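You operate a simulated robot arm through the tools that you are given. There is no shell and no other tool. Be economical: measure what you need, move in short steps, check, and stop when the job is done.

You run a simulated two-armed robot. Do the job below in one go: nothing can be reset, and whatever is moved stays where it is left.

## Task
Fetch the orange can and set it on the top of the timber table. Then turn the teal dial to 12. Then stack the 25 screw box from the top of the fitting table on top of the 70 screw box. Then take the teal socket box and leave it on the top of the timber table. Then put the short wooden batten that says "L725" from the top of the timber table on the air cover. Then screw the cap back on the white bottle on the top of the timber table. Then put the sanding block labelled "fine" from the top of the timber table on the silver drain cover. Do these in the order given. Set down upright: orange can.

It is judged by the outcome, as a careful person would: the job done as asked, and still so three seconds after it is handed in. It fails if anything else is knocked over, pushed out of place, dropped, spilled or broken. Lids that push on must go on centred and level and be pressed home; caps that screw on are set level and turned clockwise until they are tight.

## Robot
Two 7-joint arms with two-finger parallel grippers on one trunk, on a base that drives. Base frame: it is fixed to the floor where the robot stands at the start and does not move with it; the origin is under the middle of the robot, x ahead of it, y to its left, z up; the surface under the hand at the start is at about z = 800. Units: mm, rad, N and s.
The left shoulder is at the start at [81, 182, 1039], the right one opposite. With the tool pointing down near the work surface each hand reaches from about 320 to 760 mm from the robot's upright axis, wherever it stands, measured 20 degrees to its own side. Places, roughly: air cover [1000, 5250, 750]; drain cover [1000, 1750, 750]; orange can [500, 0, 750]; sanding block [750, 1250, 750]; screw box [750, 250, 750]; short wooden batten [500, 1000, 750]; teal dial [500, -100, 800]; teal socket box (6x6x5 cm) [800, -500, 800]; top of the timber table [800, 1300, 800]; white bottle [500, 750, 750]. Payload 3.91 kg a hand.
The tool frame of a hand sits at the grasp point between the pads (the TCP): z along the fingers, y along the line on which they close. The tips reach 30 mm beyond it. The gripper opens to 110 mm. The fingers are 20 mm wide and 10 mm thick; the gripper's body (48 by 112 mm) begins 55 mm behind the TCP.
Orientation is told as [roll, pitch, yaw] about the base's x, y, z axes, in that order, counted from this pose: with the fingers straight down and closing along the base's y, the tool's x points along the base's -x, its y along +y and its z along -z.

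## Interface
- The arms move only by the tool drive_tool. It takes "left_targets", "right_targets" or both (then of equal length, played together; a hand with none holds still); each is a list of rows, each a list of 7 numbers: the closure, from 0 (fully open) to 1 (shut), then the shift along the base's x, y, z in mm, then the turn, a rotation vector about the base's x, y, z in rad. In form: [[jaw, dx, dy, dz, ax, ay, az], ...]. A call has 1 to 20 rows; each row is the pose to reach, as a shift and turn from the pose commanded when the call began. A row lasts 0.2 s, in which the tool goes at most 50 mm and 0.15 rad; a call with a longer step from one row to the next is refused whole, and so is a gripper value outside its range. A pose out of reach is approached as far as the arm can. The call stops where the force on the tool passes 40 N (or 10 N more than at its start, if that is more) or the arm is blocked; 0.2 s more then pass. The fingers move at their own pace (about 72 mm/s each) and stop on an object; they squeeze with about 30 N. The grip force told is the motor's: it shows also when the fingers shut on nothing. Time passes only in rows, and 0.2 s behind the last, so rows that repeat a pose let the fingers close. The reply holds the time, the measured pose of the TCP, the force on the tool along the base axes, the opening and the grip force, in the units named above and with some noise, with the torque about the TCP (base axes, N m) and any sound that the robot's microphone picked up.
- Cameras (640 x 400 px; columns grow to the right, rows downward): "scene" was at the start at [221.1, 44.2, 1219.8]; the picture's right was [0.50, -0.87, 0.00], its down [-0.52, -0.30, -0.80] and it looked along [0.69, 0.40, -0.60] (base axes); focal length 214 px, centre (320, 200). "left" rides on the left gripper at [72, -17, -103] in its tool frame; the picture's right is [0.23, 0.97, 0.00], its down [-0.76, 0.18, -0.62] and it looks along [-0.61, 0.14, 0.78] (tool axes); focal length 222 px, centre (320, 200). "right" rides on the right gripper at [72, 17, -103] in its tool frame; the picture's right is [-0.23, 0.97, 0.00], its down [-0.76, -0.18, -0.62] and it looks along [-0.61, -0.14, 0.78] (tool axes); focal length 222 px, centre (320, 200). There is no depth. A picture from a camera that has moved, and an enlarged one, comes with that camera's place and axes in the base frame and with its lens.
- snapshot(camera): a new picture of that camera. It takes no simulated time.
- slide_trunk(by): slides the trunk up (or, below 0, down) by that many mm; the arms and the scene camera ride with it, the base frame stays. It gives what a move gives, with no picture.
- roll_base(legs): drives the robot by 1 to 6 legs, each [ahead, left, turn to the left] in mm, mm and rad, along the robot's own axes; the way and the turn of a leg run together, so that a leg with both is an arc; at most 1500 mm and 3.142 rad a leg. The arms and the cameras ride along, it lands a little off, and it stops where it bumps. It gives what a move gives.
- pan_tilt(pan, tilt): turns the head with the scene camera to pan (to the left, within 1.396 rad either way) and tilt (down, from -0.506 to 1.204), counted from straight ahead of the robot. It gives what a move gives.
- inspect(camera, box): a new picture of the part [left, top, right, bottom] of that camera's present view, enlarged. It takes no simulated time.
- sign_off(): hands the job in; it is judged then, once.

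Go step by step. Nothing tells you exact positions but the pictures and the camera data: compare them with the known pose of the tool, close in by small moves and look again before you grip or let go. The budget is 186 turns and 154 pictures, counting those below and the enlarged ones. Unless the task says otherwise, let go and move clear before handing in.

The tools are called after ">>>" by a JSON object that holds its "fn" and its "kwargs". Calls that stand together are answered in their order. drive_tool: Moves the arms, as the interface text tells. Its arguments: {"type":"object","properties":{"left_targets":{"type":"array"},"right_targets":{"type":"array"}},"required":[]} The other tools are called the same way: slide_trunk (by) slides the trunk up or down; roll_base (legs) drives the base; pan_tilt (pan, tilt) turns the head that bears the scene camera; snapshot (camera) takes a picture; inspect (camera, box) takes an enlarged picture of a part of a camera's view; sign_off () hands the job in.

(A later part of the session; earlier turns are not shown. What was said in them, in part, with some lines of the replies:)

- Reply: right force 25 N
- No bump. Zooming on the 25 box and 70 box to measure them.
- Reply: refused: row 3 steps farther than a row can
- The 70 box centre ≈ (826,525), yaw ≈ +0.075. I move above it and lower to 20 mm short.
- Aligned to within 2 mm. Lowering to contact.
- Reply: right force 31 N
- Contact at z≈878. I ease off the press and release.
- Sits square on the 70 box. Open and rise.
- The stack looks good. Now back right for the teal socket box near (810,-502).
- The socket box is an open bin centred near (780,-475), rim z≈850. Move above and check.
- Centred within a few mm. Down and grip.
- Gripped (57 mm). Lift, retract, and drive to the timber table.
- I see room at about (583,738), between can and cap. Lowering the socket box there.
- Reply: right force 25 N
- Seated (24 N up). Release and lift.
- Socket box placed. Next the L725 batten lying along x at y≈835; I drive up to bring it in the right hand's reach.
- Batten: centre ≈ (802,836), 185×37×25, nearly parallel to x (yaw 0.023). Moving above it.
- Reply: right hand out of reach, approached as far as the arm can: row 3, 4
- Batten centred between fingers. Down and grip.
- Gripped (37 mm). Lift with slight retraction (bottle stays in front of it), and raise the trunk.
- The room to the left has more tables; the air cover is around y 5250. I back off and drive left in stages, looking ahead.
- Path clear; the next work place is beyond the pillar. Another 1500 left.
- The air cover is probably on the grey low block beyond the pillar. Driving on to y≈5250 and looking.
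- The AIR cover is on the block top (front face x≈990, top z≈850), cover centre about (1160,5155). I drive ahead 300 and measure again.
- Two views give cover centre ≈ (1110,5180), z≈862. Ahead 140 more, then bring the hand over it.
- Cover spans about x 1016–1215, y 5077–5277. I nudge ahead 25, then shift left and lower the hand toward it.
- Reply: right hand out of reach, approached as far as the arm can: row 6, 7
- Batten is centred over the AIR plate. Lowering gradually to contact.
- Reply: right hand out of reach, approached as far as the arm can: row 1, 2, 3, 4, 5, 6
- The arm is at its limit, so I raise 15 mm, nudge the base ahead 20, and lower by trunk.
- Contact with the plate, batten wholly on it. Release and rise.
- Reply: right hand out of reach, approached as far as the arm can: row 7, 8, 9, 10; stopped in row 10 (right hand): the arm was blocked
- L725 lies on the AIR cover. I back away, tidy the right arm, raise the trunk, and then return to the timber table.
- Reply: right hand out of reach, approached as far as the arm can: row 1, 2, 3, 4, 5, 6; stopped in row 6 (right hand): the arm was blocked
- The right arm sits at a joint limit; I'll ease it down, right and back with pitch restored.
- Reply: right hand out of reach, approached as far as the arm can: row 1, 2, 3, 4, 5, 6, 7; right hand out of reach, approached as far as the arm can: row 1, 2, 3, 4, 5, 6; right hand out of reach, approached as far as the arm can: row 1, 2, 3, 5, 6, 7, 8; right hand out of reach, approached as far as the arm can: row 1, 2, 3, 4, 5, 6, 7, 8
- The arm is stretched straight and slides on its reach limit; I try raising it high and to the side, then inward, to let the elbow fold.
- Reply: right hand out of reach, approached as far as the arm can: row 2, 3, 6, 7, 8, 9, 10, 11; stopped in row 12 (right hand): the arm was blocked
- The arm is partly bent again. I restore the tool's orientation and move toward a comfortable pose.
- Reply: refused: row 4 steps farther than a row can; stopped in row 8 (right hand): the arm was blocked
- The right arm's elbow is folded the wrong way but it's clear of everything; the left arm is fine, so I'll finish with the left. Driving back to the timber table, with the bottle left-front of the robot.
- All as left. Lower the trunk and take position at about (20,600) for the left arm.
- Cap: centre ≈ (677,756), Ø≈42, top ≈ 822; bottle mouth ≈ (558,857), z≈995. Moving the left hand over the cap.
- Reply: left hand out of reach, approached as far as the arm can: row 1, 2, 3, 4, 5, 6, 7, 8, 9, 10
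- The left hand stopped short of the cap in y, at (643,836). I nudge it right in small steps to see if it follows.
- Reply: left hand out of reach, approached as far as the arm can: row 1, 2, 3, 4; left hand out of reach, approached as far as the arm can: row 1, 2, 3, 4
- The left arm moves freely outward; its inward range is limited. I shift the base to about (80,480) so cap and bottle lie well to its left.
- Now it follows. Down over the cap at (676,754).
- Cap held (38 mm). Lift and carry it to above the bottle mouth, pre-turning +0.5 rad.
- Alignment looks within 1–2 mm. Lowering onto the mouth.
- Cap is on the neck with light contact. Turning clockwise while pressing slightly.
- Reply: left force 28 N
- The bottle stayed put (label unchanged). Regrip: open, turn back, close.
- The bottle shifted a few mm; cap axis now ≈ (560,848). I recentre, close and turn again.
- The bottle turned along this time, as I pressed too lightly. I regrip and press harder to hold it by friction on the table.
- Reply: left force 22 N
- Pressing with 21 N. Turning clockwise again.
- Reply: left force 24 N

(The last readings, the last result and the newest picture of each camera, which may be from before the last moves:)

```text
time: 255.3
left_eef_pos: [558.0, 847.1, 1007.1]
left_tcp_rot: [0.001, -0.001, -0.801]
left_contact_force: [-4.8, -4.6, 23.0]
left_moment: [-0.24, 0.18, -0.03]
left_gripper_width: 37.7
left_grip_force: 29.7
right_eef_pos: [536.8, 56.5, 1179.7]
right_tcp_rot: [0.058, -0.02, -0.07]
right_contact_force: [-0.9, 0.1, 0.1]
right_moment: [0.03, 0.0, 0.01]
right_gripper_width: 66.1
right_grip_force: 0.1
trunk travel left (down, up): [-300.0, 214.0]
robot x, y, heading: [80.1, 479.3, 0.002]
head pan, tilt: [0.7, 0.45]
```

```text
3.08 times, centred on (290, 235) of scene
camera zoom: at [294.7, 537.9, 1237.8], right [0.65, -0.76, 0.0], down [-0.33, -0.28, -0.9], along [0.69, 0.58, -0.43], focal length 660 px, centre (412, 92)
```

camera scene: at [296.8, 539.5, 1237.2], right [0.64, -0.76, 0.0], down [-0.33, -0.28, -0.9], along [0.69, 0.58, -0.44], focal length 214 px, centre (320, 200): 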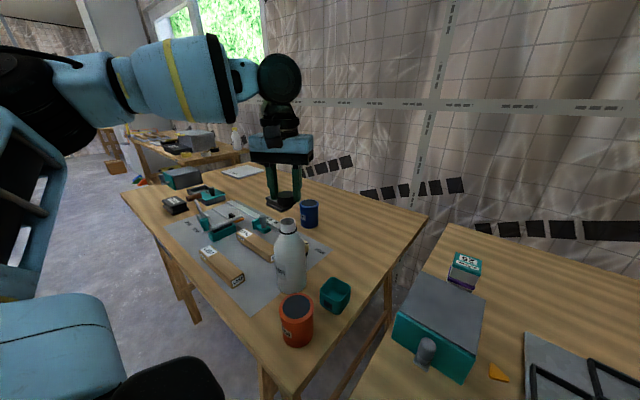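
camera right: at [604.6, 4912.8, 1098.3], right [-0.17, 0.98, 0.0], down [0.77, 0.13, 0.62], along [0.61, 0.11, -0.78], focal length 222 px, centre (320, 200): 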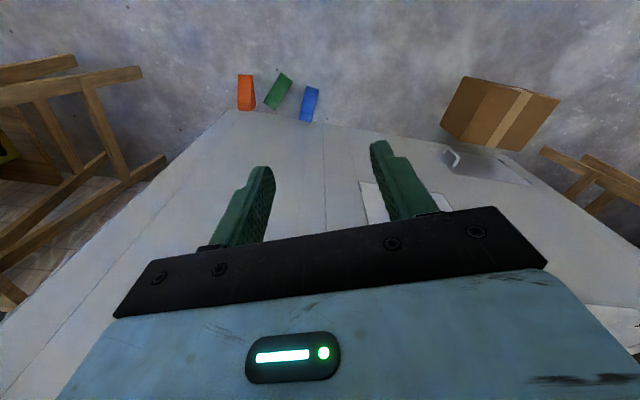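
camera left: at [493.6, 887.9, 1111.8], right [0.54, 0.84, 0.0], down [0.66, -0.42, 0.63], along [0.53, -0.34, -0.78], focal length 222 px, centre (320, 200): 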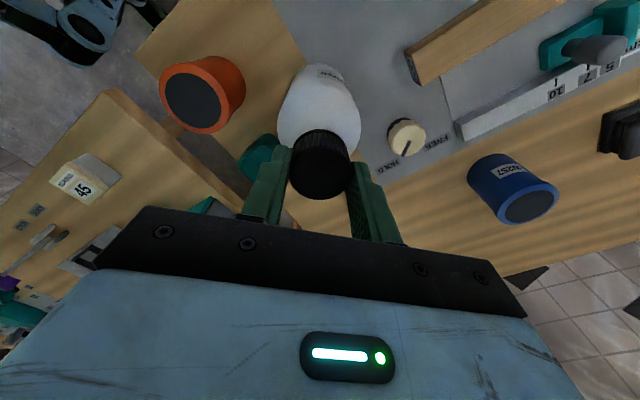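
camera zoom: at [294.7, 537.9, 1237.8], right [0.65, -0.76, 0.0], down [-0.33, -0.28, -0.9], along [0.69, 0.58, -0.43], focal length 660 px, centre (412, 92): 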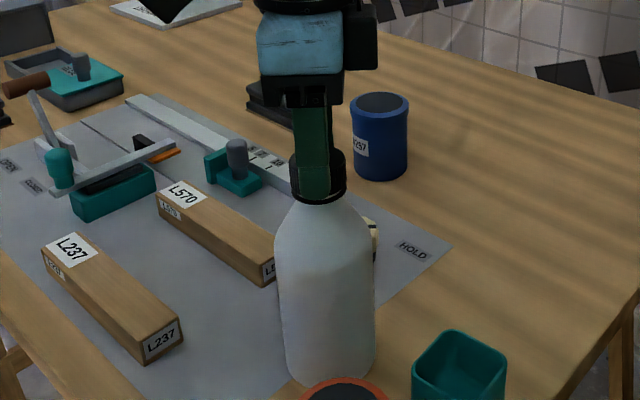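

Cap moved down ~1 mm in this turn. Another regrip and turn with pressing.

>>> {"fn": "drive_tool", "kwargs": {"left_targets": [[1, 0, 0, 2.5, 0, 0, 0], [0.5, 0, 0, 2.5, 0, 0, 0], [0.5, 0, 0, 2.5, 0, 0, 0], [0.5, 0, 0, 2.5, 0, 0, 0.14], [0.5, 0, 0, 2.5, 0, 0, 0.28], [0.5, 0, 0, 2.5, 0, 0, 0.42], [0.5, 0, 0, 2.5, 0, 0, 0.56], [0.5, 0, 0, 2.5, 0, 0, 0.7], [0.5, 0, 0, 2.5, 0, 0, 0.84], [0.5, 0, 0, 2.5, 0, 0, 0.98], [0.5, 0, 0, 2.5, 0, 0, 1.12], [0.5, 0, 0, 2.5, 0, 0, 1.26], [0.5, 0, 0, 2.5, 0, 0, 1.4], [0.5, 0, 0, 2.5, 0, 0, 1.5], [0.5, 0, 0, 1.5, 0, 0, 1.5], [1, 0, 0, 1.5, 0, 0, 1.5], [1, 0, 0, 1.5, 0, 0, 1.5], [1, 0, 0, 0.5, 0, 0, 1.5], [1, 0, 0, -0.5, 0, 0, 1.5], [1, 0, 0, -0.5, 0, 0, 1.5]]}}

>>> {"fn": "inspect", "kwargs": {"camera": "scene", "box": [250, 170, 330, 270]}}

```text
time: 259.5
left_eef_pos: [559.9, 848.1, 1005.9]
left_tcp_rot: [-0.001, -0.006, 0.702]
left_contact_force: [1.5, 2.9, 11.2]
left_moment: [0.07, 0.05, 0.0]
left_gripper_width: 37.8
left_grip_force: 29.9
right_eef_pos: [538.0, 59.1, 1180.5]
right_tcp_rot: [0.056, -0.019, -0.069]
right_contact_force: [0.7, 1.2, 1.4]
right_moment: [-0.01, -0.01, 0.01]
right_gripper_width: 66.0
right_grip_force: 0.1
trunk travel left (down, up): [-300.0, 214.0]
robot x, y, heading: [80.6, 481.5, 0.002]
head pan, tilt: [0.7, 0.45]
```

```text
4.00 times, centred on (290, 220) of scene
camera zoom: at [296.2, 539.3, 1237.5], right [0.65, -0.76, 0.0], down [-0.33, -0.28, -0.9], along [0.69, 0.58, -0.43], focal length 858 px, centre (440, 120)
```

zoom: 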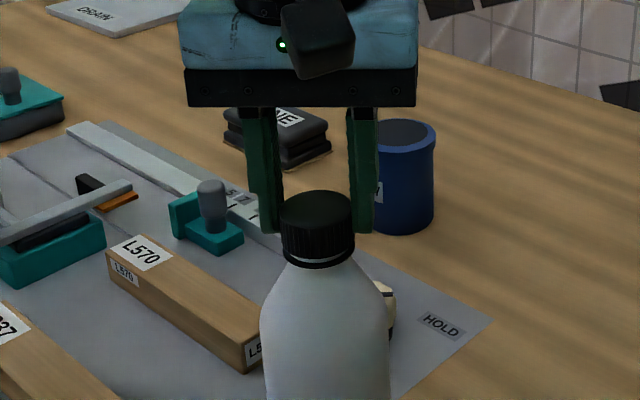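

>>> {"fn": "drive_tool", "kwargs": {"left_targets": [[1, 0, 0, -1, 0, 0, -0.1], [1, 0, 0, -1, 0, 0, -0.24], [1, 0, 0, -1.2, 0, 0, -0.38], [1, 0, 0, -1.2, 0, 0, -0.52], [1, 0, 0, -1.4, 0, 0, -0.66], [1, 0, 0, -1.4, 0, 0, -0.8], [1, 0, 0, -1.6, 0, 0, -0.94], [1, 0, 0, -1.6, 0, 0, -1.08], [1, 0, 0, -1.8, 0, 0, -1.22], [1, 0, 0, -1.8, 0, 0, -1.36], [1, 0, 0, -1.8, 0, 0, -1.5], [1, 0, 0, -1.8, 0, 0, -1.5]]}}

>>> {"fn": "snapshot", "kwargs": {"camera": "left"}}

```text
time: 262.1
left_eef_pos: [557.2, 846.6, 1004.2]
left_tcp_rot: [0.002, -0.001, -0.803]
left_contact_force: [-6.3, -3.2, 26.8]
left_moment: [-0.16, 0.53, 0.02]
left_gripper_width: 38.0
left_grip_force: 30.3
right_eef_pos: [537.1, 57.7, 1180.2]
right_tcp_rot: [0.058, -0.021, -0.07]
right_contact_force: [-0.2, 0.7, -0.7]
right_moment: [-0.01, -0.03, -0.03]
right_gripper_width: 66.2
right_grip_force: 0.1
trunk travel left (down, up): [-300.0, 214.0]
robot x, y, heading: [81.1, 481.2, -0.0]
head pan, tilt: [0.7, 0.45]
```

```text
35 pictures are left
camera left: at [493.4, 887.8, 1109.8], right [0.54, 0.84, 0.0], down [0.65, -0.42, 0.63], along [0.53, -0.34, -0.78], focal length 222 px, centre (320, 200)
```

left: 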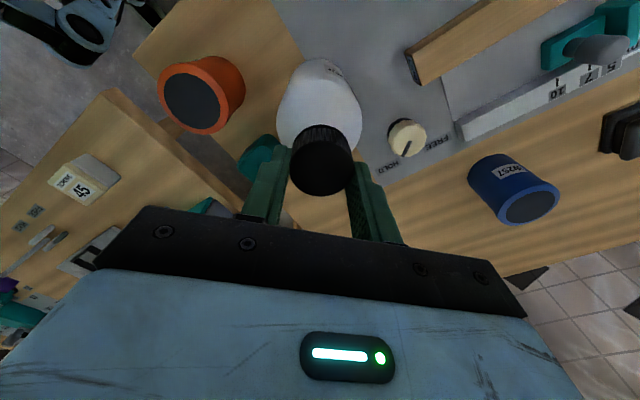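

The bottle holds still now while the cap turns. Repeating.

>>> {"fn": "drive_tool", "kwargs": {"left_targets": [[1, 0, 0, 2.5, 0, 0, 0], [0.5, 0, 0, 2.5, 0, 0, 0], [0.5, 0, 0, 2.5, 0, 0, 0], [0.5, 0, 0, 2.5, 0, 0, 0.14], [0.5, 0, 0, 2.5, 0, 0, 0.28], [0.5, 0, 0, 2.5, 0, 0, 0.42], [0.5, 0, 0, 2.5, 0, 0, 0.56], [0.5, 0, 0, 2.5, 0, 0, 0.7], [0.5, 0, 0, 2.5, 0, 0, 0.84], [0.5, 0, 0, 2.5, 0, 0, 0.98], [0.5, 0, 0, 2.5, 0, 0, 1.12], [0.5, 0, 0, 2.5, 0, 0, 1.26], [0.5, 0, 0, 2.5, 0, 0, 1.4], [0.5, 0, 0, 2.5, 0, 0, 1.5], [0.5, 0, 0, 2, 0, 0, 1.5], [1, 0, 0, 2, 0, 0, 1.5], [1, 0, 0, 2, 0, 0, 1.5], [1, 0, 0, 1, 0, 0, 1.5], [1, 0, 0, 0, 0, 0, 1.5], [1, 0, 0, 0, 0, 0, 1.5]]}}

>>> {"fn": "drive_tool", "kwargs": {"left_targets": [[1, 0, 0, -1, 0, 0, -0.1], [1, 0, 0, -1, 0, 0, -0.24], [1, 0, 0, -1, 0, 0, -0.38], [1, 0, 0, -1, 0, 0, -0.52], [1, 0, 0, -1.2, 0, 0, -0.66], [1, 0, 0, -1.2, 0, 0, -0.8], [1, 0, 0, -1.3, 0, 0, -0.94], [1, 0, 0, -1.3, 0, 0, -1.08], [1, 0, 0, -1.4, 0, 0, -1.22], [1, 0, 0, -1.4, 0, 0, -1.36], [1, 0, 0, -1.4, 0, 0, -1.5], [1, 0, 0, -1.4, 0, 0, -1.5]]}}

>>> {"fn": "snapshot", "kwargs": {"camera": "left"}}

>>> {"fn": "inspect", "kwargs": {"camera": "scene", "box": [250, 170, 330, 270]}}

```text
time: 266.3
left_eef_pos: [558.0, 848.0, 1005.6]
left_tcp_rot: [-0.003, -0.004, 0.703]
left_contact_force: [-3.4, 5.0, 15.7]
left_moment: [0.35, 0.2, -0.04]
left_gripper_width: 38.1
left_grip_force: 30.0
right_eef_pos: [537.8, 58.5, 1179.5]
right_tcp_rot: [0.056, -0.02, -0.068]
right_contact_force: [0.4, -0.1, -0.2]
right_moment: [0.01, 0.01, 0.01]
right_gripper_width: 65.9
right_grip_force: 0.1
trunk travel left (down, up): [-300.0, 214.0]
robot x, y, heading: [78.2, 480.2, 0.004]
head pan, tilt: [0.7, 0.45]
```

```text
time: 268.9
left_eef_pos: [557.2, 848.6, 1003.1]
left_tcp_rot: [0.001, -0.004, -0.799]
left_contact_force: [-4.1, 2.1, 18.7]
left_moment: [0.18, 0.27, 0.01]
left_gripper_width: 37.8
left_grip_force: 29.9
right_eef_pos: [538.1, 58.6, 1178.8]
right_tcp_rot: [0.055, -0.018, -0.069]
right_contact_force: [0.2, -0.1, 0.6]
right_moment: [0.0, 0.0, 0.01]
right_gripper_width: 65.9
right_grip_force: 0.0
trunk travel left (down, up): [-300.0, 214.0]
robot x, y, heading: [81.9, 475.3, 0.003]
head pan, tilt: [0.7, 0.45]
```

```text
34 pictures are left
camera left: at [493.6, 889.2, 1107.5], right [0.54, 0.84, 0.0], down [0.66, -0.42, 0.62], along [0.53, -0.34, -0.78], focal length 222 px, centre (320, 200)
```

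left: 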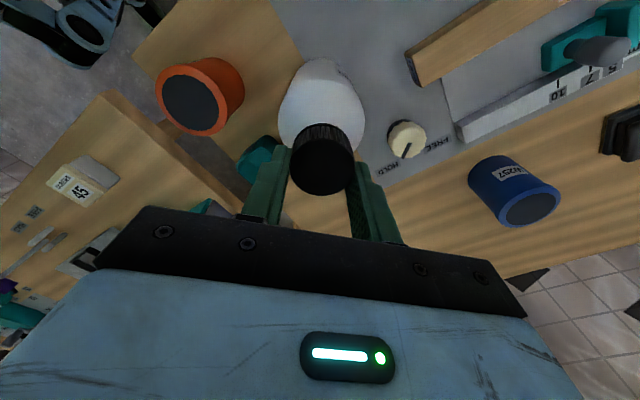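

```text
4.00 times, centred on (290, 220) of scene
camera zoom: at [295.0, 538.9, 1237.7], right [0.65, -0.76, 0.0], down [-0.33, -0.28, -0.9], along [0.69, 0.58, -0.43], focal length 858 px, centre (440, 120)
```

zoom: 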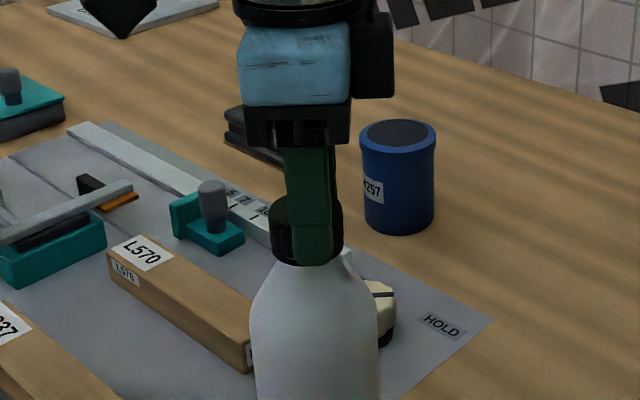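

The cap is nearly home. I regrip 6 mm higher (fingertips are close to the shoulder) and turn on.

>>> {"fn": "drive_tool", "kwargs": {"left_targets": [[1, 0, 0, 2, 0, 0, 0], [0.5, 0, 0, 2, 0, 0, 0], [0.5, 0, 0, 4, 0, 0, 0], [0.5, 0, 0, 8, 0, 0, 0.14], [0.5, 0, 0, 8, 0, 0, 0.28], [0.5, 0, 0, 8, 0, 0, 0.42], [0.5, 0, 0, 8, 0, 0, 0.56], [0.5, 0, 0, 8, 0, 0, 0.7], [0.5, 0, 0, 8, 0, 0, 0.84], [0.5, 0, 0, 8, 0, 0, 0.98], [0.5, 0, 0, 8, 0, 0, 1.12], [0.5, 0, 0, 8, 0, 0, 1.26], [0.5, 0, 0, 8, 0, 0, 1.4], [0.5, 0, 0, 8, 0, 0, 1.5], [0.5, 0, 0, 8, 0, 0, 1.5], [1, 0, 0, 8, 0, 0, 1.5], [1, 0, 0, 8, 0, 0, 1.5], [1, 0, 0, 7, 0, 0, 1.5], [1, 0, 0, 6, 0, 0, 1.5], [1, 0, 0, 6, 0, 0, 1.5]]}}

>>> {"fn": "inspect", "kwargs": {"camera": "scene", "box": [250, 170, 330, 270]}}

>>> {"fn": "drive_tool", "kwargs": {"left_targets": [[1, 0, 0, -0.5, 0, 0, -0.1], [1, 0, 0, -0.5, 0, 0, -0.24], [1, 0, 0, -0.5, 0, 0, -0.38], [1, 0, 0, -0.5, 0, 0, -0.52], [1, 0, 0, -0.7, 0, 0, -0.66], [1, 0, 0, -0.7, 0, 0, -0.8], [1, 0, 0, -0.9, 0, 0, -0.94], [1, 0, 0, -0.9, 0, 0, -1.08], [1, 0, 0, -1, 0, 0, -1.22], [1, 0, 0, -1, 0, 0, -1.36], [1, 0, 0, -1, 0, 0, -1.5], [1, 0, 0, -1, 0, 0, -1.5]]}}

>>> {"fn": "snapshot", "kwargs": {"camera": "left"}}

```text
time: 273.1
left_eef_pos: [558.9, 848.5, 1009.8]
left_tcp_rot: [0.001, -0.004, 0.702]
left_contact_force: [-2.3, 3.0, 15.6]
left_moment: [0.21, 0.22, 0.0]
left_gripper_width: 38.1
left_grip_force: 29.7
right_eef_pos: [537.5, 59.4, 1180.5]
right_tcp_rot: [0.054, -0.018, -0.071]
right_contact_force: [-0.1, 0.8, 1.2]
right_moment: [0.03, -0.01, 0.0]
right_gripper_width: 66.0
right_grip_force: 0.0
trunk travel left (down, up): [-300.0, 214.0]
robot x, y, heading: [81.0, 477.8, -0.002]
head pan, tilt: [0.7, 0.45]
```

```text
4.00 times, centred on (290, 220) of scene
camera zoom: at [295.5, 539.3, 1237.6], right [0.65, -0.76, 0.0], down [-0.33, -0.28, -0.9], along [0.69, 0.58, -0.43], focal length 858 px, centre (440, 120)
```

zoom: 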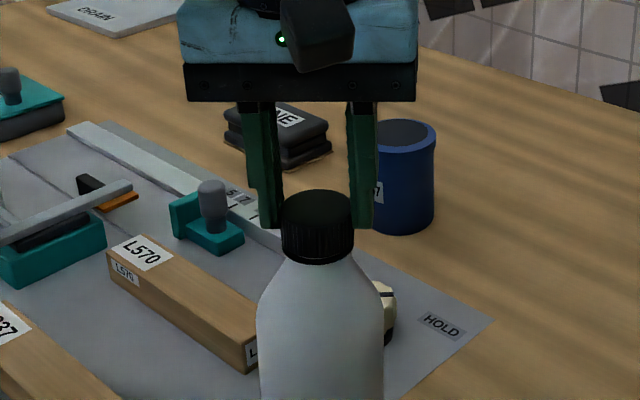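

```text
time: 275.7
left_eef_pos: [558.9, 848.1, 1006.0]
left_tcp_rot: [0.0, -0.001, -0.802]
left_contact_force: [0.9, -3.2, 4.9]
left_moment: [-0.19, -0.2, 0.01]
left_gripper_width: 37.8
left_grip_force: 29.9
right_eef_pos: [538.8, 58.5, 1179.8]
right_tcp_rot: [0.058, -0.02, -0.069]
right_contact_force: [0.3, -0.6, 0.1]
right_moment: [-0.01, 0.02, 0.0]
right_gripper_width: 66.0
right_grip_force: 0.0
trunk travel left (down, up): [-300.0, 214.0]
robot x, y, heading: [83.5, 479.7, 0.004]
head pan, tilt: [0.7, 0.45]
```

```text
31 pictures are left
camera left: at [495.4, 888.5, 1111.8], right [0.54, 0.84, 0.0], down [0.66, -0.42, 0.62], along [0.53, -0.34, -0.78], focal length 222 px, centre (320, 200)
```

left: 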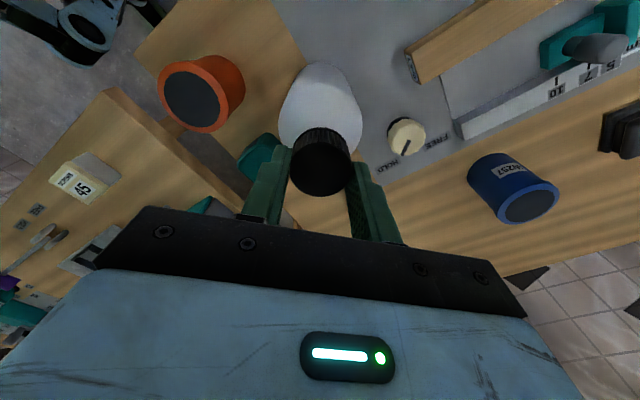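

Cap bottom meets the neck ring, and the bottle now turns along. One more pressed turn to confirm it's tight, watching torque.

>>> {"fn": "drive_tool", "kwargs": {"left_targets": [[1, 0, 0, 0.5, 0, 0, 0], [0.5, 0, 0, 0.5, 0, 0, 0], [0.5, 0, 0, 1, 0, 0, 0], [0.5, 0, 0, 1, 0, 0, 0.14], [0.5, 0, 0, 1, 0, 0, 0.28], [0.5, 0, 0, 1, 0, 0, 0.42], [0.5, 0, 0, 1, 0, 0, 0.56], [0.5, 0, 0, 1, 0, 0, 0.7], [0.5, 0, 0, 1, 0, 0, 0.84], [0.5, 0, 0, 1, 0, 0, 0.98], [0.5, 0, 0, 1, 0, 0, 1.12], [0.5, 0, 0, 1, 0, 0, 1.26], [0.5, 0, 0, 1, 0, 0, 1.4], [0.5, 0, 0, 1, 0, 0, 1.5], [0.5, 0, 0, 1, 0, 0, 1.5], [1, 0, 0, 1, 0, 0, 1.5], [1, 0, 0, 1, 0, 0, 1.5], [1, 0, 0, 0, 0, 0, 1.5], [1, 0, 0, -1.2, 0, 0, 1.5], [1, 0, 0, -1.2, 0, 0, 1.5]]}}

>>> {"fn": "snapshot", "kwargs": {"camera": "left"}}

>>> {"fn": "drive_tool", "kwargs": {"left_targets": [[1, 0, 0, -1, 0, 0, -0.1], [1, 0, 0, -1, 0, 0, -0.24], [1, 0, 0, -1, 0, 0, -0.38], [1, 0, 0, -1, 0, 0, -0.52], [1, 0, 0, -1.2, 0, 0, -0.66], [1, 0, 0, -1.2, 0, 0, -0.8], [1, 0, 0, -1.2, 0, 0, -0.94]]}}

>>> {"fn": "drive_tool", "kwargs": {"left_targets": [[1, 0, 0, -0.2, 0, 0, -0.14], [1, 0, 0, -0.2, 0, 0, -0.28], [1, 0, 0, -0.2, 0, 0, -0.42], [1, 0, 0, -0.2, 0, 0, -0.56]]}}

>>> {"fn": "snapshot", "kwargs": {"camera": "left"}}

```text
time: 279.9
left_eef_pos: [559.0, 848.8, 1007.6]
left_tcp_rot: [-0.003, -0.007, 0.702]
left_contact_force: [-0.9, 3.8, 17.4]
left_moment: [0.13, 0.14, -0.05]
left_gripper_width: 38.0
left_grip_force: 30.0
right_eef_pos: [537.3, 58.8, 1180.2]
right_tcp_rot: [0.056, -0.019, -0.07]
right_contact_force: [-0.1, 0.4, -0.1]
right_moment: [-0.01, -0.01, -0.02]
right_gripper_width: 65.9
right_grip_force: 0.1
trunk travel left (down, up): [-300.0, 214.0]
robot x, y, heading: [81.5, 478.2, 0.0]
head pan, tilt: [0.7, 0.45]
```

```text
30 pictures are left
camera left: at [512.9, 788.7, 1112.0], right [-0.8, 0.6, 0.0], down [0.46, 0.63, 0.63], along [0.38, 0.5, -0.78], focal length 222 px, centre (320, 200)
```

left: 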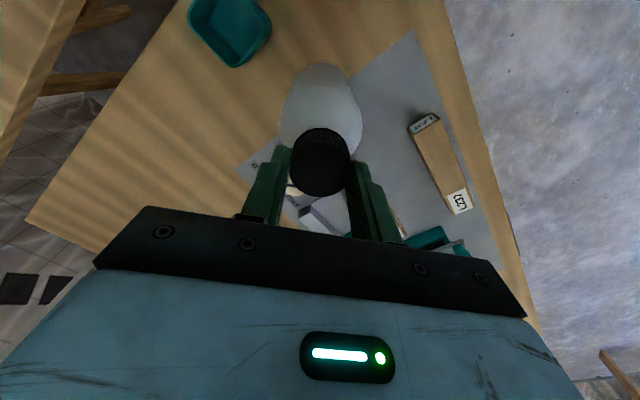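

```text
time: 281.5
left_eef_pos: [558.3, 846.4, 1005.3]
left_tcp_rot: [0.002, -0.004, -0.242]
left_contact_force: [0.8, -0.2, 28.4]
left_moment: [-0.12, -0.13, 0.33]
left_gripper_width: 37.7
left_grip_force: 29.9
right_eef_pos: [537.1, 58.5, 1179.7]
right_tcp_rot: [0.058, -0.02, -0.069]
right_contact_force: [-0.3, -0.4, 0.5]
right_moment: [0.0, 0.01, 0.0]
right_gripper_width: 66.0
right_grip_force: 0.1
trunk travel left (down, up): [-300.0, 214.0]
robot x, y, heading: [80.4, 480.1, 0.0]
head pan, tilt: [0.7, 0.45]
```

```text
time: 282.5
left_eef_pos: [557.7, 848.0, 1005.5]
left_tcp_rot: [0.004, -0.002, -0.802]
left_contact_force: [-0.7, -0.5, 22.6]
left_moment: [-0.1, -0.04, 0.31]
left_gripper_width: 37.9
left_grip_force: 30.4
right_eef_pos: [537.1, 60.0, 1180.1]
right_tcp_rot: [0.058, -0.02, -0.068]
right_contact_force: [-0.1, -0.3, -0.6]
right_moment: [0.02, -0.04, -0.01]
right_gripper_width: 65.9
right_grip_force: 0.0
trunk travel left (down, up): [-300.0, 214.0]
robot x, y, heading: [79.9, 483.9, -0.001]
head pan, tilt: [0.7, 0.45]
```

```text
29 pictures are left
camera left: at [494.2, 888.1, 1109.9], right [0.54, 0.84, 0.0], down [0.66, -0.42, 0.62], along [0.53, -0.34, -0.78], focal length 222 px, centre (320, 200)
```

left: 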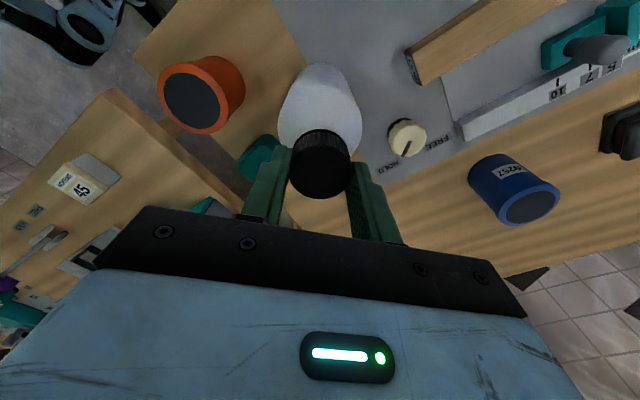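

Torque is now 0.3 N m and the cap no longer sinks: tight. Release and rise.

>>> {"fn": "drive_tool", "kwargs": {"left_targets": [[1, 0, 0, 2, 0, 0, 0], [0.6, 0, 0, 2, 0, 0, 0], [0.4, 0, 0, 2, 0, 0, 0], [0.4, 0, 0, 2, 0, 0, 0], [0.4, 0, 0, 20, 0, 0, 0.1], [0.4, 0, 0, 50, 0, 0, 0.24], [0.4, 0, 0, 80, 0, 0, 0.38], [0.4, 0, 0, 95, 0, 0, 0.52], [0.4, 0, 0, 100, 0, 0, 0.66], [0.4, 0, 0, 100, 0, 0, 0.8], [0.4, 0, 0, 100, 0, 0, 0.8]]}}

>>> {"fn": "snapshot", "kwargs": {"camera": "scene"}}

>>> {"fn": "inspect", "kwargs": {"camera": "scene", "box": [250, 190, 330, 290]}}

```text
time: 284.9
left_eef_pos: [559.4, 848.2, 1103.5]
left_tcp_rot: [0.0, -0.001, 0.005]
left_contact_force: [0.3, 0.9, -0.4]
left_moment: [0.04, -0.01, 0.0]
left_gripper_width: 65.9
left_grip_force: 0.0
right_eef_pos: [537.8, 59.2, 1179.6]
right_tcp_rot: [0.056, -0.019, -0.07]
right_contact_force: [0.0, 0.3, 0.4]
right_moment: [-0.01, 0.0, -0.03]
right_gripper_width: 66.0
right_grip_force: 0.1
trunk travel left (down, up): [-300.0, 214.0]
robot x, y, heading: [82.4, 479.7, 0.004]
head pan, tilt: [0.7, 0.45]
```

```text
28 pictures are left
camera scene: at [296.8, 539.6, 1237.3], right [0.64, -0.76, 0.0], down [-0.33, -0.28, -0.9], along [0.69, 0.58, -0.44], focal length 214 px, centre (320, 200)
```

scene: 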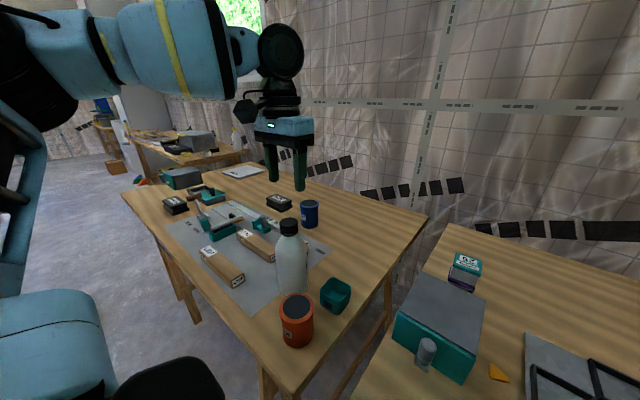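

```text
4.00 times, centred on (290, 240) of scene
camera zoom: at [296.8, 539.6, 1237.3], right [0.64, -0.76, 0.0], down [-0.33, -0.28, -0.9], along [0.69, 0.58, -0.44], focal length 858 px, centre (440, 40)
```

zoom: 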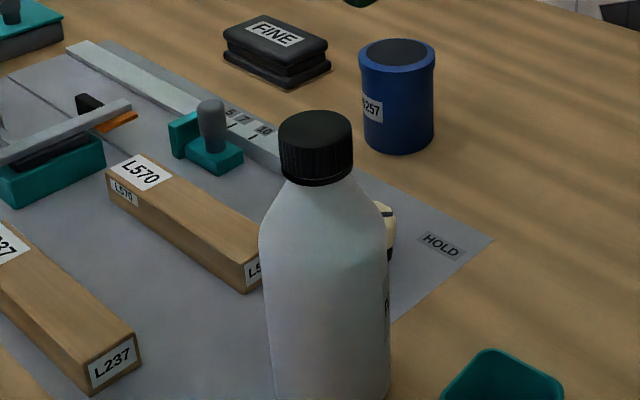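

The cap sits level and tight. Last: the FINE block near (812,1216) to the DRAIN plate near (985,1760). To lengthen the left arm's reach I'll stand turned right by 0.5 rad.

>>> {"fn": "roll_base", "kwargs": {"legs": [[-20, 530, 0], [0, 0, -0.5], [35, 19, 0]]}}

>>> {"fn": "pan_tilt", "kwargs": {"pan": 0.7, "tilt": 0.6}}

>>> {"fn": "snapshot", "kwargs": {"camera": "scene"}}

>>> {"fn": "snapshot", "kwargs": {"camera": "left"}}

```text
time: 291.9
left_eef_pos: [697.9, 1101.8, 1103.0]
left_tcp_rot: [0.001, -0.002, -0.497]
left_contact_force: [0.4, 0.0, -0.5]
left_moment: [-0.02, 0.04, -0.01]
left_gripper_width: 65.9
left_grip_force: 0.0
right_eef_pos: [301.1, 420.6, 1179.8]
right_tcp_rot: [0.056, -0.018, -0.571]
right_contact_force: [0.7, 0.3, -0.4]
right_moment: [0.03, 0.01, 0.02]
right_gripper_width: 65.7
right_grip_force: 0.1
trunk travel left (down, up): [-300.0, 214.0]
robot x, y, heading: [100.0, 1006.5, -0.496]
head pan, tilt: [0.7, 0.45]
```

```text
time: 292.6
left_eef_pos: [697.2, 1103.6, 1104.7]
left_tcp_rot: [0.001, -0.001, -0.499]
left_contact_force: [0.0, 0.2, -0.3]
left_moment: [0.02, 0.02, -0.04]
left_gripper_width: 66.1
left_grip_force: 0.0
right_eef_pos: [299.6, 419.4, 1179.1]
right_tcp_rot: [0.056, -0.017, -0.57]
right_contact_force: [0.1, -0.6, 0.0]
right_moment: [0.0, 0.0, 0.01]
right_gripper_width: 65.9
right_grip_force: 0.2
trunk travel left (down, up): [-300.0, 214.0]
robot x, y, heading: [99.5, 1008.5, -0.503]
head pan, tilt: [0.7, 0.6]
```

```text
26 pictures are left
camera scene: at [314.4, 957.2, 1223.8], right [0.2, -0.98, 0.0], down [-0.55, -0.11, -0.83], along [0.81, 0.16, -0.56], focal length 214 px, centre (320, 200)
```

scene: 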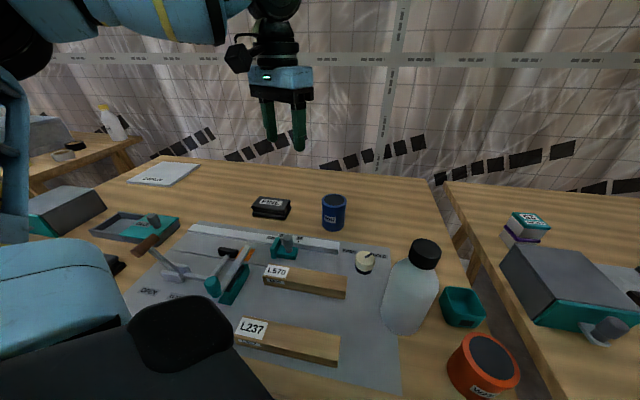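

```text
25 pictures are left
camera left: at [624.3, 1122.4, 1209.1], right [0.27, 0.96, 0.0], down [0.75, -0.21, 0.63], along [0.6, -0.17, -0.78], focal length 222 px, centre (320, 200)
```

left: 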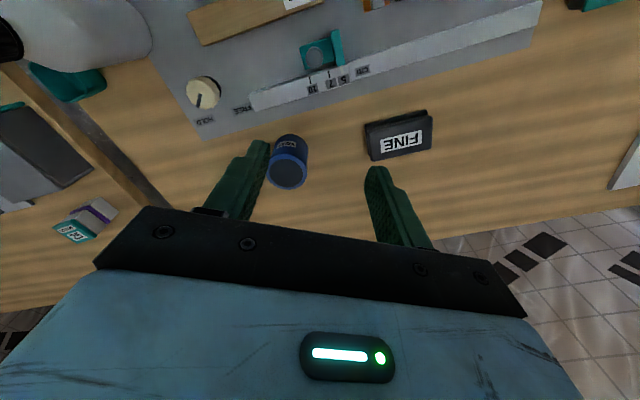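

>>> {"fn": "inspect", "kwargs": {"camera": "left", "box": [350, 95, 450, 175]}}

>>> {"fn": "inspect", "kwargs": {"camera": "scene", "box": [100, 150, 310, 240]}}

```text
5.00 times, centred on (400, 135) of left
camera zoom: at [624.3, 1122.4, 1209.1], right [0.27, 0.96, 0.0], down [0.75, -0.21, 0.63], along [0.6, -0.17, -0.78], focal length 1111 px, centre (-80, 525)
```

zoom: 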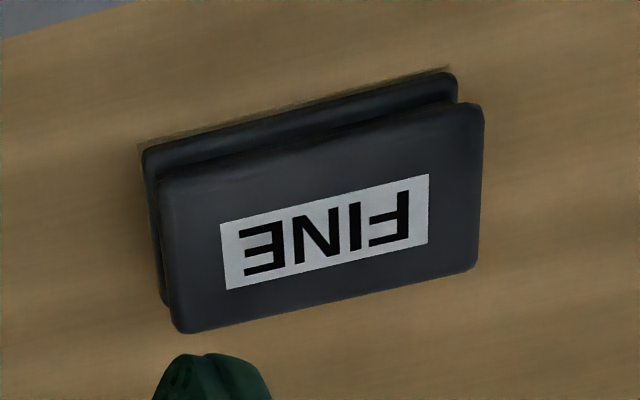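

```text
3.05 times, centred on (205, 195) of scene
camera zoom: at [314.4, 957.2, 1223.8], right [0.2, -0.98, 0.0], down [-0.55, -0.11, -0.83], along [0.81, 0.16, -0.56], focal length 654 px, centre (670, 215)
```

zoom: 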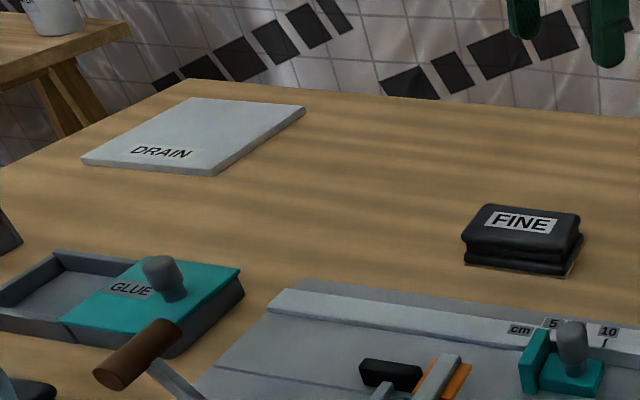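

FINE: top centre ≈ (817,1214,842), 104×58, aligned with the axes; DRAIN plate spans x 887–1072, y 1645–1846. I lower a bit, turn the left hand to close along x, and move above the block.

>>> {"fn": "drive_tool", "kwargs": {"left_targets": [[0.3, 0, 0, -35, 0, 0, -0.13], [0.3, 0, 0, -75, 0, 0, -0.26], [0.3, 0, 0, -115, 0, 0, -0.39], [0.3, 15, 15, -145, 0, 0, -0.52], [0.3, 40, 40, -150, 0, 0, -0.65], [0.3, 65, 65, -150, 0, 0, -0.78], [0.3, 90, 88, -155, 0, 0, -0.91], [0.3, 120, 111, -160, 0, 0, -1.04], [0.3, 120, 111, -165, 0, 0, -1.07], [0.3, 120, 111, -165, 0, 0, -1.07]]}}

>>> {"fn": "snapshot", "kwargs": {"camera": "left"}}

```text
time: 294.9
left_eef_pos: [817.6, 1212.5, 939.2]
left_tcp_rot: [0.0, -0.001, -1.57]
left_contact_force: [1.4, 0.1, 0.6]
left_moment: [0.01, -0.03, 0.03]
left_gripper_width: 77.0
left_grip_force: 0.1
right_eef_pos: [300.4, 419.7, 1179.8]
right_tcp_rot: [0.054, -0.017, -0.572]
right_contact_force: [-0.1, 0.5, -0.8]
right_moment: [-0.01, -0.02, 0.0]
right_gripper_width: 66.0
right_grip_force: 0.0
trunk travel left (down, up): [-300.0, 214.0]
robot x, y, heading: [102.5, 1009.7, -0.501]
head pan, tilt: [0.7, 0.6]
```

```text
22 pictures are left
camera left: at [799.9, 1286.1, 1043.6], right [0.97, 0.23, 0.0], down [0.18, -0.76, 0.62], along [0.14, -0.61, -0.78], focal length 222 px, centre (320, 200)
```

left: 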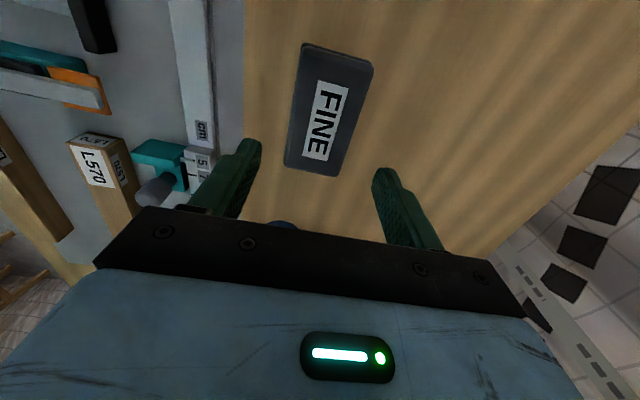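

Block centred at (818,1217). Down and grip.

>>> {"fn": "drive_tool", "kwargs": {"left_targets": [[0.3, 0.5, 4, -40, 0, 0, 0], [0.3, 0.5, 4, -80, 0, 0, 0], [0.3, 0.5, 4, -101, 0, 0, 0], [0.3, 0.5, 4, -101, 0, 0, 0], [1, 0.5, 4, -101, 0, 0, 0], [1, 0.5, 4, -101, 0, 0, 0], [1, 0.5, 4, -101, 0, 0, 0]]}}

>>> {"fn": "drive_tool", "kwargs": {"left_targets": [[1, 0, 0, 20, 0, 0, 0], [1, 0, 0, 55, 0, 0, 0], [1, -10, 0, 85, 0, 0, 0], [1, -30, -5, 115, 0, 0, 0], [1, -55, -10, 145, 0, 0, 0], [1, -80, -15, 165, 0, 0, 0], [1, -110, -20, 180, 0, 0, 0], [1, -110, -20, 180, 0, 0, 0]]}}

>>> {"fn": "snapshot", "kwargs": {"camera": "left"}}

```text
time: 296.4
left_eef_pos: [817.3, 1216.1, 838.1]
left_tcp_rot: [0.001, -0.002, -1.571]
left_contact_force: [0.2, 0.3, -0.2]
left_moment: [0.0, -0.01, 0.0]
left_gripper_width: 64.7
left_grip_force: 30.1
right_eef_pos: [299.9, 420.1, 1180.5]
right_tcp_rot: [0.056, -0.02, -0.57]
right_contact_force: [0.2, 1.0, -0.3]
right_moment: [0.0, -0.04, 0.04]
right_gripper_width: 66.1
right_grip_force: 0.2
trunk travel left (down, up): [-300.0, 214.0]
robot x, y, heading: [103.0, 1008.9, -0.504]
head pan, tilt: [0.7, 0.6]
```

```text
time: 298.2
left_eef_pos: [707.8, 1196.7, 1015.9]
left_tcp_rot: [0.001, -0.001, -1.571]
left_contact_force: [0.8, 0.8, -1.6]
left_moment: [-0.01, 0.03, 0.0]
left_gripper_width: 64.7
left_grip_force: 29.8
right_eef_pos: [299.1, 418.7, 1179.4]
right_tcp_rot: [0.057, -0.018, -0.571]
right_contact_force: [-0.1, 0.7, -1.2]
right_moment: [0.03, 0.01, 0.02]
right_gripper_width: 66.0
right_grip_force: 0.0
trunk travel left (down, up): [-300.0, 214.0]
robot x, y, heading: [100.7, 1008.5, -0.502]
head pan, tilt: [0.7, 0.6]
```

```text
21 pictures are left
camera left: at [689.8, 1269.6, 1122.5], right [0.97, 0.23, 0.0], down [0.18, -0.76, 0.62], along [0.14, -0.61, -0.78], focal length 222 px, centre (320, 200)
```

left: 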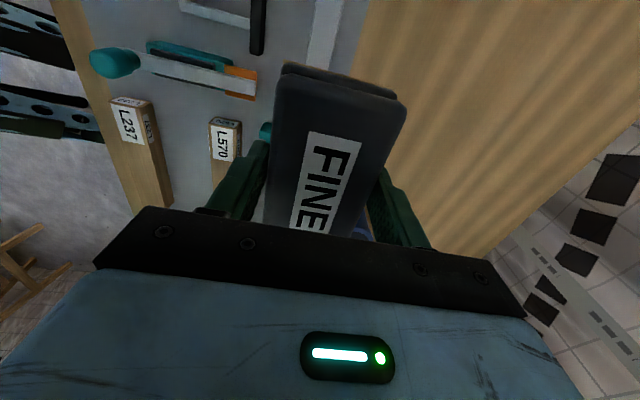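

Block held. Driving along the table to stand near (150,1580) turned about -0.8 rad, so the drain plate comes within left-arm reach.

>>> {"fn": "roll_base", "kwargs": {"legs": [[-273, 501, 0], [0, 0, -0.3], [35, 36, 0]]}}

>>> {"fn": "pan_tilt", "kwargs": {"pan": 1.15, "tilt": 0.6}}

>>> {"fn": "snapshot", "kwargs": {"camera": "scene"}}

```text
time: 304.8
left_eef_pos: [790.2, 1581.9, 1017.6]
left_tcp_rot: [-0.001, -0.001, -1.868]
left_contact_force: [0.4, 0.1, -1.8]
left_moment: [-0.01, 0.01, 0.0]
left_gripper_width: 64.4
left_grip_force: 30.1
right_eef_pos: [173.5, 958.2, 1179.7]
right_tcp_rot: [0.055, -0.017, -0.867]
right_contact_force: [0.2, -0.1, -0.7]
right_moment: [0.03, 0.02, 0.03]
right_gripper_width: 66.0
right_grip_force: 0.0
trunk travel left (down, up): [-300.0, 214.0]
robot x, y, heading: [150.6, 1575.7, -0.799]
head pan, tilt: [0.7, 0.6]
```

```text
time: 305.6
left_eef_pos: [789.6, 1583.2, 1017.6]
left_tcp_rot: [0.002, -0.002, -1.868]
left_contact_force: [0.7, -0.4, -1.2]
left_moment: [0.0, 0.01, 0.02]
left_gripper_width: 64.3
left_grip_force: 30.0
right_eef_pos: [172.3, 958.4, 1179.3]
right_tcp_rot: [0.056, -0.018, -0.868]
right_contact_force: [-0.1, 0.0, -1.3]
right_moment: [-0.03, -0.01, 0.02]
right_gripper_width: 65.8
right_grip_force: 0.0
trunk travel left (down, up): [-300.0, 214.0]
robot x, y, heading: [149.2, 1576.2, -0.797]
head pan, tilt: [1.15, 0.6]
```

```text
20 pictures are left
camera scene: at [338.0, 1507.6, 1223.7], right [0.35, -0.94, 0.0], down [-0.53, -0.2, -0.83], along [0.77, 0.29, -0.57], focal length 214 px, centre (320, 200)
```

scene: 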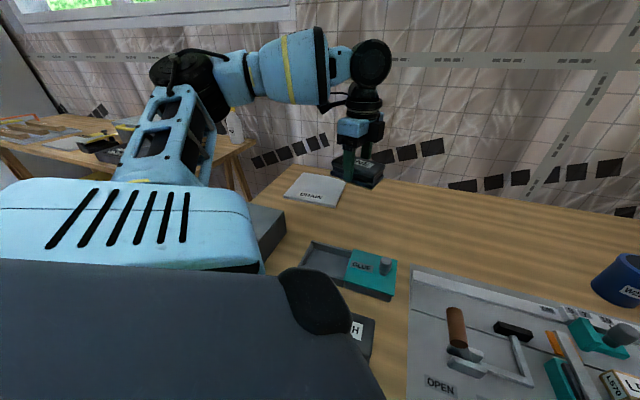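

>>> {"fn": "inspect", "kwargs": {"camera": "scene", "box": [260, 120, 400, 220]}}

```text
4.00 times, centred on (330, 170) of scene
camera zoom: at [338.0, 1507.6, 1223.7], right [0.35, -0.94, 0.0], down [-0.53, -0.2, -0.83], along [0.77, 0.29, -0.57], focal length 858 px, centre (280, 320)
```

zoom: 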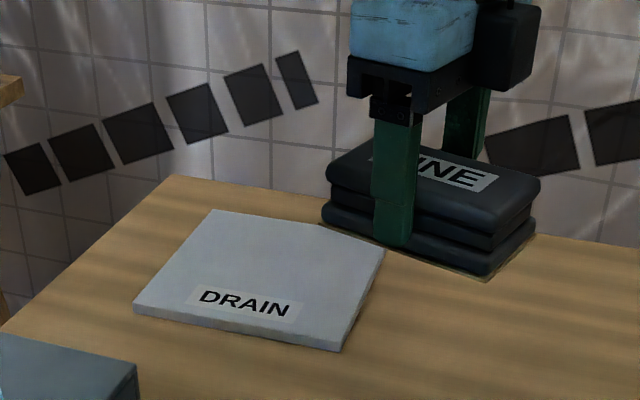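

Plate top spans x 888–1063, y 1660–1849. I lower to z≈905 and move toward (933,1755), turning back to align.

>>> {"fn": "drive_tool", "kwargs": {"left_targets": [[1, 0, 0, -40, 0, 0, 0.05], [1, 0, 0, -80, 0, 0, 0.1], [1, 10, 12, -108, 0, 0, 0.15], [1, 30, 45, -112, 0, 0, 0.2], [1, 55, 80, -112, 0, 0, 0.25], [1, 80, 115, -112, 0, 0, 0.298], [1, 105, 145, -112, 0, 0, 0.298], [1, 125, 165, -112, 0, 0, 0.298], [1, 143, 172, -112, 0, 0, 0.298], [1, 143, 172, -112, 0, 0, 0.298]]}}

>>> {"fn": "snapshot", "kwargs": {"camera": "left"}}

>>> {"fn": "inspect", "kwargs": {"camera": "scene", "box": [240, 110, 400, 230]}}

```text
time: 307.9
left_eef_pos: [932.1, 1755.1, 906.4]
left_tcp_rot: [0.001, -0.001, -1.568]
left_contact_force: [-0.1, -0.1, -1.6]
left_moment: [0.0, -0.01, -0.01]
left_gripper_width: 64.7
left_grip_force: 29.7
right_eef_pos: [171.9, 959.5, 1180.0]
right_tcp_rot: [0.055, -0.018, -0.867]
right_contact_force: [-0.5, 0.3, -0.4]
right_moment: [0.0, -0.04, -0.01]
right_gripper_width: 65.7
right_grip_force: 0.0
trunk travel left (down, up): [-300.0, 214.0]
robot x, y, heading: [150.2, 1580.1, -0.797]
head pan, tilt: [1.15, 0.6]
```

```text
18 pictures are left
camera left: at [914.4, 1827.4, 1011.3], right [0.97, 0.23, 0.0], down [0.18, -0.76, 0.63], along [0.14, -0.61, -0.78], focal length 222 px, centre (320, 200)
```

left: 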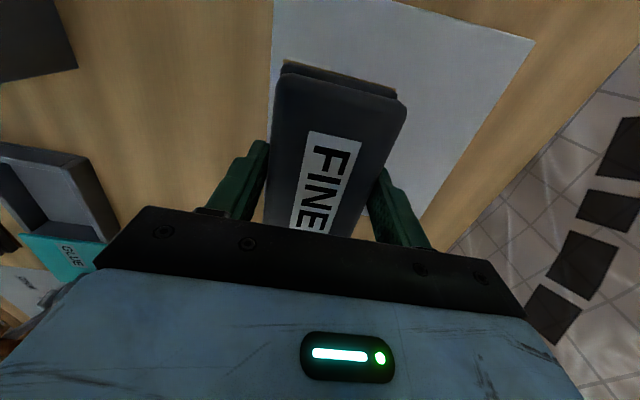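

```text
3.33 times, centred on (320, 170) of scene
camera zoom: at [337.9, 1507.9, 1223.8], right [0.35, -0.94, 0.0], down [-0.53, -0.2, -0.83], along [0.77, 0.29, -0.56], focal length 715 px, centre (320, 300)
```

zoom: 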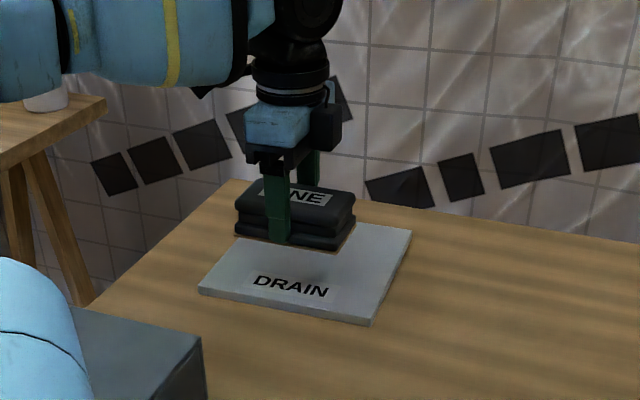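

The block is over the plate, ~18 mm inside its front edge. Lowering to contact.

>>> {"fn": "drive_tool", "kwargs": {"left_targets": [[1, 3, 0, -25, 0, 0, 0], [1, 4, 0, -45, 0, 0, 0], [1, 4, 0, -52, 0, 0, 0], [1, 4, 0, -55, 0, 0, 0], [1, 4, 0, -57, 0, 0, 0], [1, 4, 0, -57, 0, 0, 0]]}}

```text
time: 309.2
left_eef_pos: [934.9, 1754.6, 849.3]
left_tcp_rot: [0.001, -0.001, -1.569]
left_contact_force: [0.6, 1.0, 3.3]
left_moment: [0.1, 0.11, -0.02]
left_gripper_width: 64.4
left_grip_force: 30.4
right_eef_pos: [171.3, 957.9, 1179.4]
right_tcp_rot: [0.056, -0.019, -0.867]
right_contact_force: [-0.2, 0.2, -0.9]
right_moment: [-0.03, 0.03, -0.04]
right_gripper_width: 66.1
right_grip_force: 0.0
trunk travel left (down, up): [-300.0, 214.0]
robot x, y, heading: [152.5, 1579.0, -0.802]
head pan, tilt: [1.15, 0.6]
```

Just touching. Press a hair, release and lift off, retracting as I rise.

>>> {"fn": "drive_tool", "kwargs": {"left_targets": [[1, 0, 0, -0.8, 0, 0, 0], [1, 0, 0, -0.8, 0, 0, 0], [0.8, 0, 0, -0.3, 0, 0, 0], [0.25, 0, 0, -0.3, 0, 0, 0], [0.25, 0, 0, -0.3, 0, 0, 0], [0.25, 0, 0, 20, 0, 0, 0], [0.25, -3, 0, 50, 0, 0, 0], [0.25, -15, 0, 80, 0, 0, 0], [0.25, -40, -15, 100, 0, 0, 0], [0.25, -70, -35, 120, 0, 0, 0], [0.25, -100, -60, 140, 0, 0, 0], [0.25, -100, -60, 140, 0, 0, 0]]}}

>>> {"fn": "inspect", "kwargs": {"camera": "scene", "box": [240, 110, 400, 230]}}

>>> {"fn": "snapshot", "kwargs": {"camera": "left"}}

```text
time: 311.9
left_eef_pos: [835.7, 1694.0, 989.3]
left_tcp_rot: [0.0, -0.001, -1.566]
left_contact_force: [-0.7, -0.4, -0.1]
left_moment: [0.0, 0.0, -0.02]
left_gripper_width: 82.4
left_grip_force: 0.2
right_eef_pos: [172.1, 958.1, 1178.9]
right_tcp_rot: [0.054, -0.018, -0.868]
right_contact_force: [0.2, -0.2, 0.6]
right_moment: [0.01, 0.0, 0.01]
right_gripper_width: 66.0
right_grip_force: 0.1
trunk travel left (down, up): [-300.0, 214.0]
robot x, y, heading: [154.0, 1579.4, -0.796]
head pan, tilt: [1.15, 0.6]
```

```text
3.33 times, centred on (320, 170) of scene
camera zoom: at [338.4, 1508.0, 1223.7], right [0.35, -0.94, 0.0], down [-0.53, -0.2, -0.82], along [0.77, 0.29, -0.57], focal length 715 px, centre (320, 300)
```

zoom: 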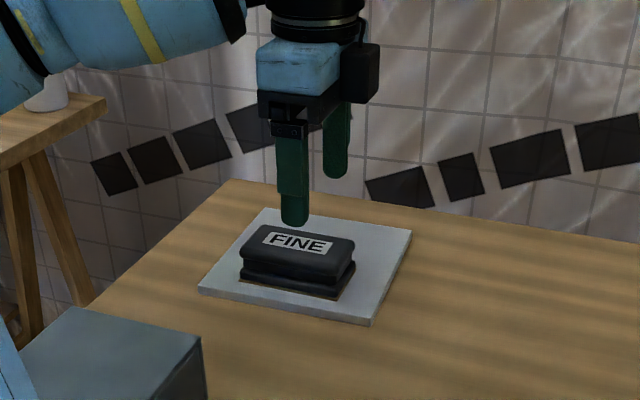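

```text
15 pictures are left
camera left: at [817.9, 1767.2, 1094.3], right [0.97, 0.23, 0.0], down [0.18, -0.76, 0.62], along [0.14, -0.61, -0.78], focal length 222 px, centre (320, 200)
```

left: 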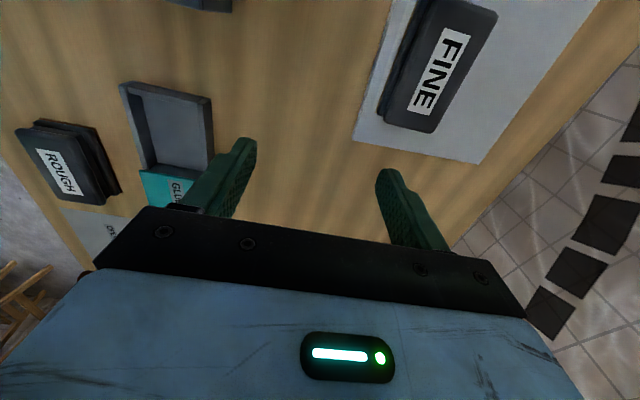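

The FINE block rests on the DRAIN plate. I back off and take a last look over the tables.

>>> {"fn": "roll_base", "kwargs": {"legs": [[-139, -143, 0], [0, 0, 0.8]]}}

>>> {"fn": "pan_tilt", "kwargs": {"pan": -0.6, "tilt": 0.5}}

>>> {"fn": "snapshot", "kwargs": {"camera": "scene"}}

>>> {"fn": "inspect", "kwargs": {"camera": "scene", "box": [240, 120, 500, 280]}}

```text
time: 315.8
left_eef_pos: [345.8, 2150.9, 989.6]
left_tcp_rot: [0.002, -0.002, -0.764]
left_contact_force: [-0.2, 0.2, -0.3]
left_moment: [0.02, -0.02, -0.03]
left_gripper_width: 82.7
left_grip_force: 0.0
right_eef_pos: [414.7, 1162.4, 1179.2]
right_tcp_rot: [0.054, -0.019, -0.064]
right_contact_force: [0.0, 0.5, -0.4]
right_moment: [0.03, -0.02, 0.0]
right_gripper_width: 65.8
right_grip_force: 0.1
trunk travel left (down, up): [-300.0, 214.0]
robot x, y, heading: [-48.2, 1580.9, 0.013]
head pan, tilt: [1.15, 0.6]
```

```text
time: 317.6
left_eef_pos: [345.9, 2150.8, 989.9]
left_tcp_rot: [-0.002, -0.001, -0.765]
left_contact_force: [-0.5, -0.7, -0.4]
left_moment: [-0.01, -0.01, 0.02]
left_gripper_width: 82.2
left_grip_force: 0.0
right_eef_pos: [414.2, 1162.0, 1180.9]
right_tcp_rot: [0.054, -0.02, -0.065]
right_contact_force: [-0.2, -0.2, -0.1]
right_moment: [0.01, -0.02, -0.02]
right_gripper_width: 65.8
right_grip_force: 0.1
trunk travel left (down, up): [-300.0, 214.0]
robot x, y, heading: [-44.7, 1579.2, 0.009]
head pan, tilt: [-0.6, 0.499]
```

```text
14 pictures are left
camera scene: at [174.9, 1531.1, 1232.8], right [-0.56, -0.83, 0.0], down [-0.4, 0.27, -0.88], along [0.73, -0.49, -0.48], focal length 214 px, centre (320, 200)
```

scene: 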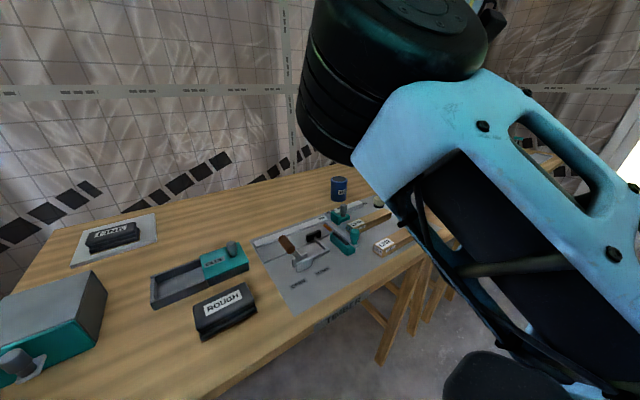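

```text
2.46 times, centred on (370, 200) of scene
camera zoom: at [174.9, 1531.1, 1232.8], right [-0.56, -0.83, 0.0], down [-0.4, 0.27, -0.88], along [0.73, -0.49, -0.48], focal length 528 px, centre (197, 200)
```

zoom: 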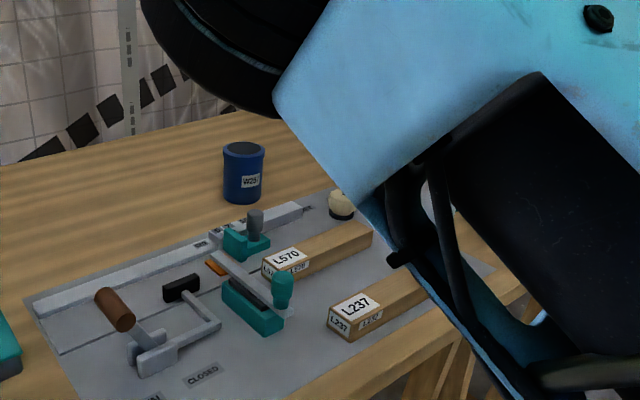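

The FINE block is on the DRAIN plate, and everything in this last view is in place. The right arm hides the bottle and can here, but both were upright when last seen.

>>> {"fn": "sign_off", "kwargs": {}}

```text
The job is handed in.
```

I did all seven tasks in the order given and handed the job in, with both hands empty and clear.

- **Orange can:** it stands upright near the front right corner of the timber table.
- **Teal dial:** it points at 12, within about 3°.
- **Screw boxes:** the 25 box sits square on top of the 70 box.
- **Teal socket box:** it is on the timber table, between the can and the bottle.
- **L725 batten:** it lies on the air cover, with its rear end close to the cover's back edge.
- **White bottle:** the cap is level and turned clockwise until it resisted at about 0.3 N m and stopped sinking. The bottle shifted a few millimetres and turned while I tightened it.
- **"Fine" sanding block:** it is on the silver drain cover.

I saw nothing knocked over or pushed out of place. In the last look the right arm hid the bottle, can and fitting table, so those were last seen in earlier pictures. The right arm's elbow folded the wrong way at the air cover, so I did the cap and the sanding block with the left hand.
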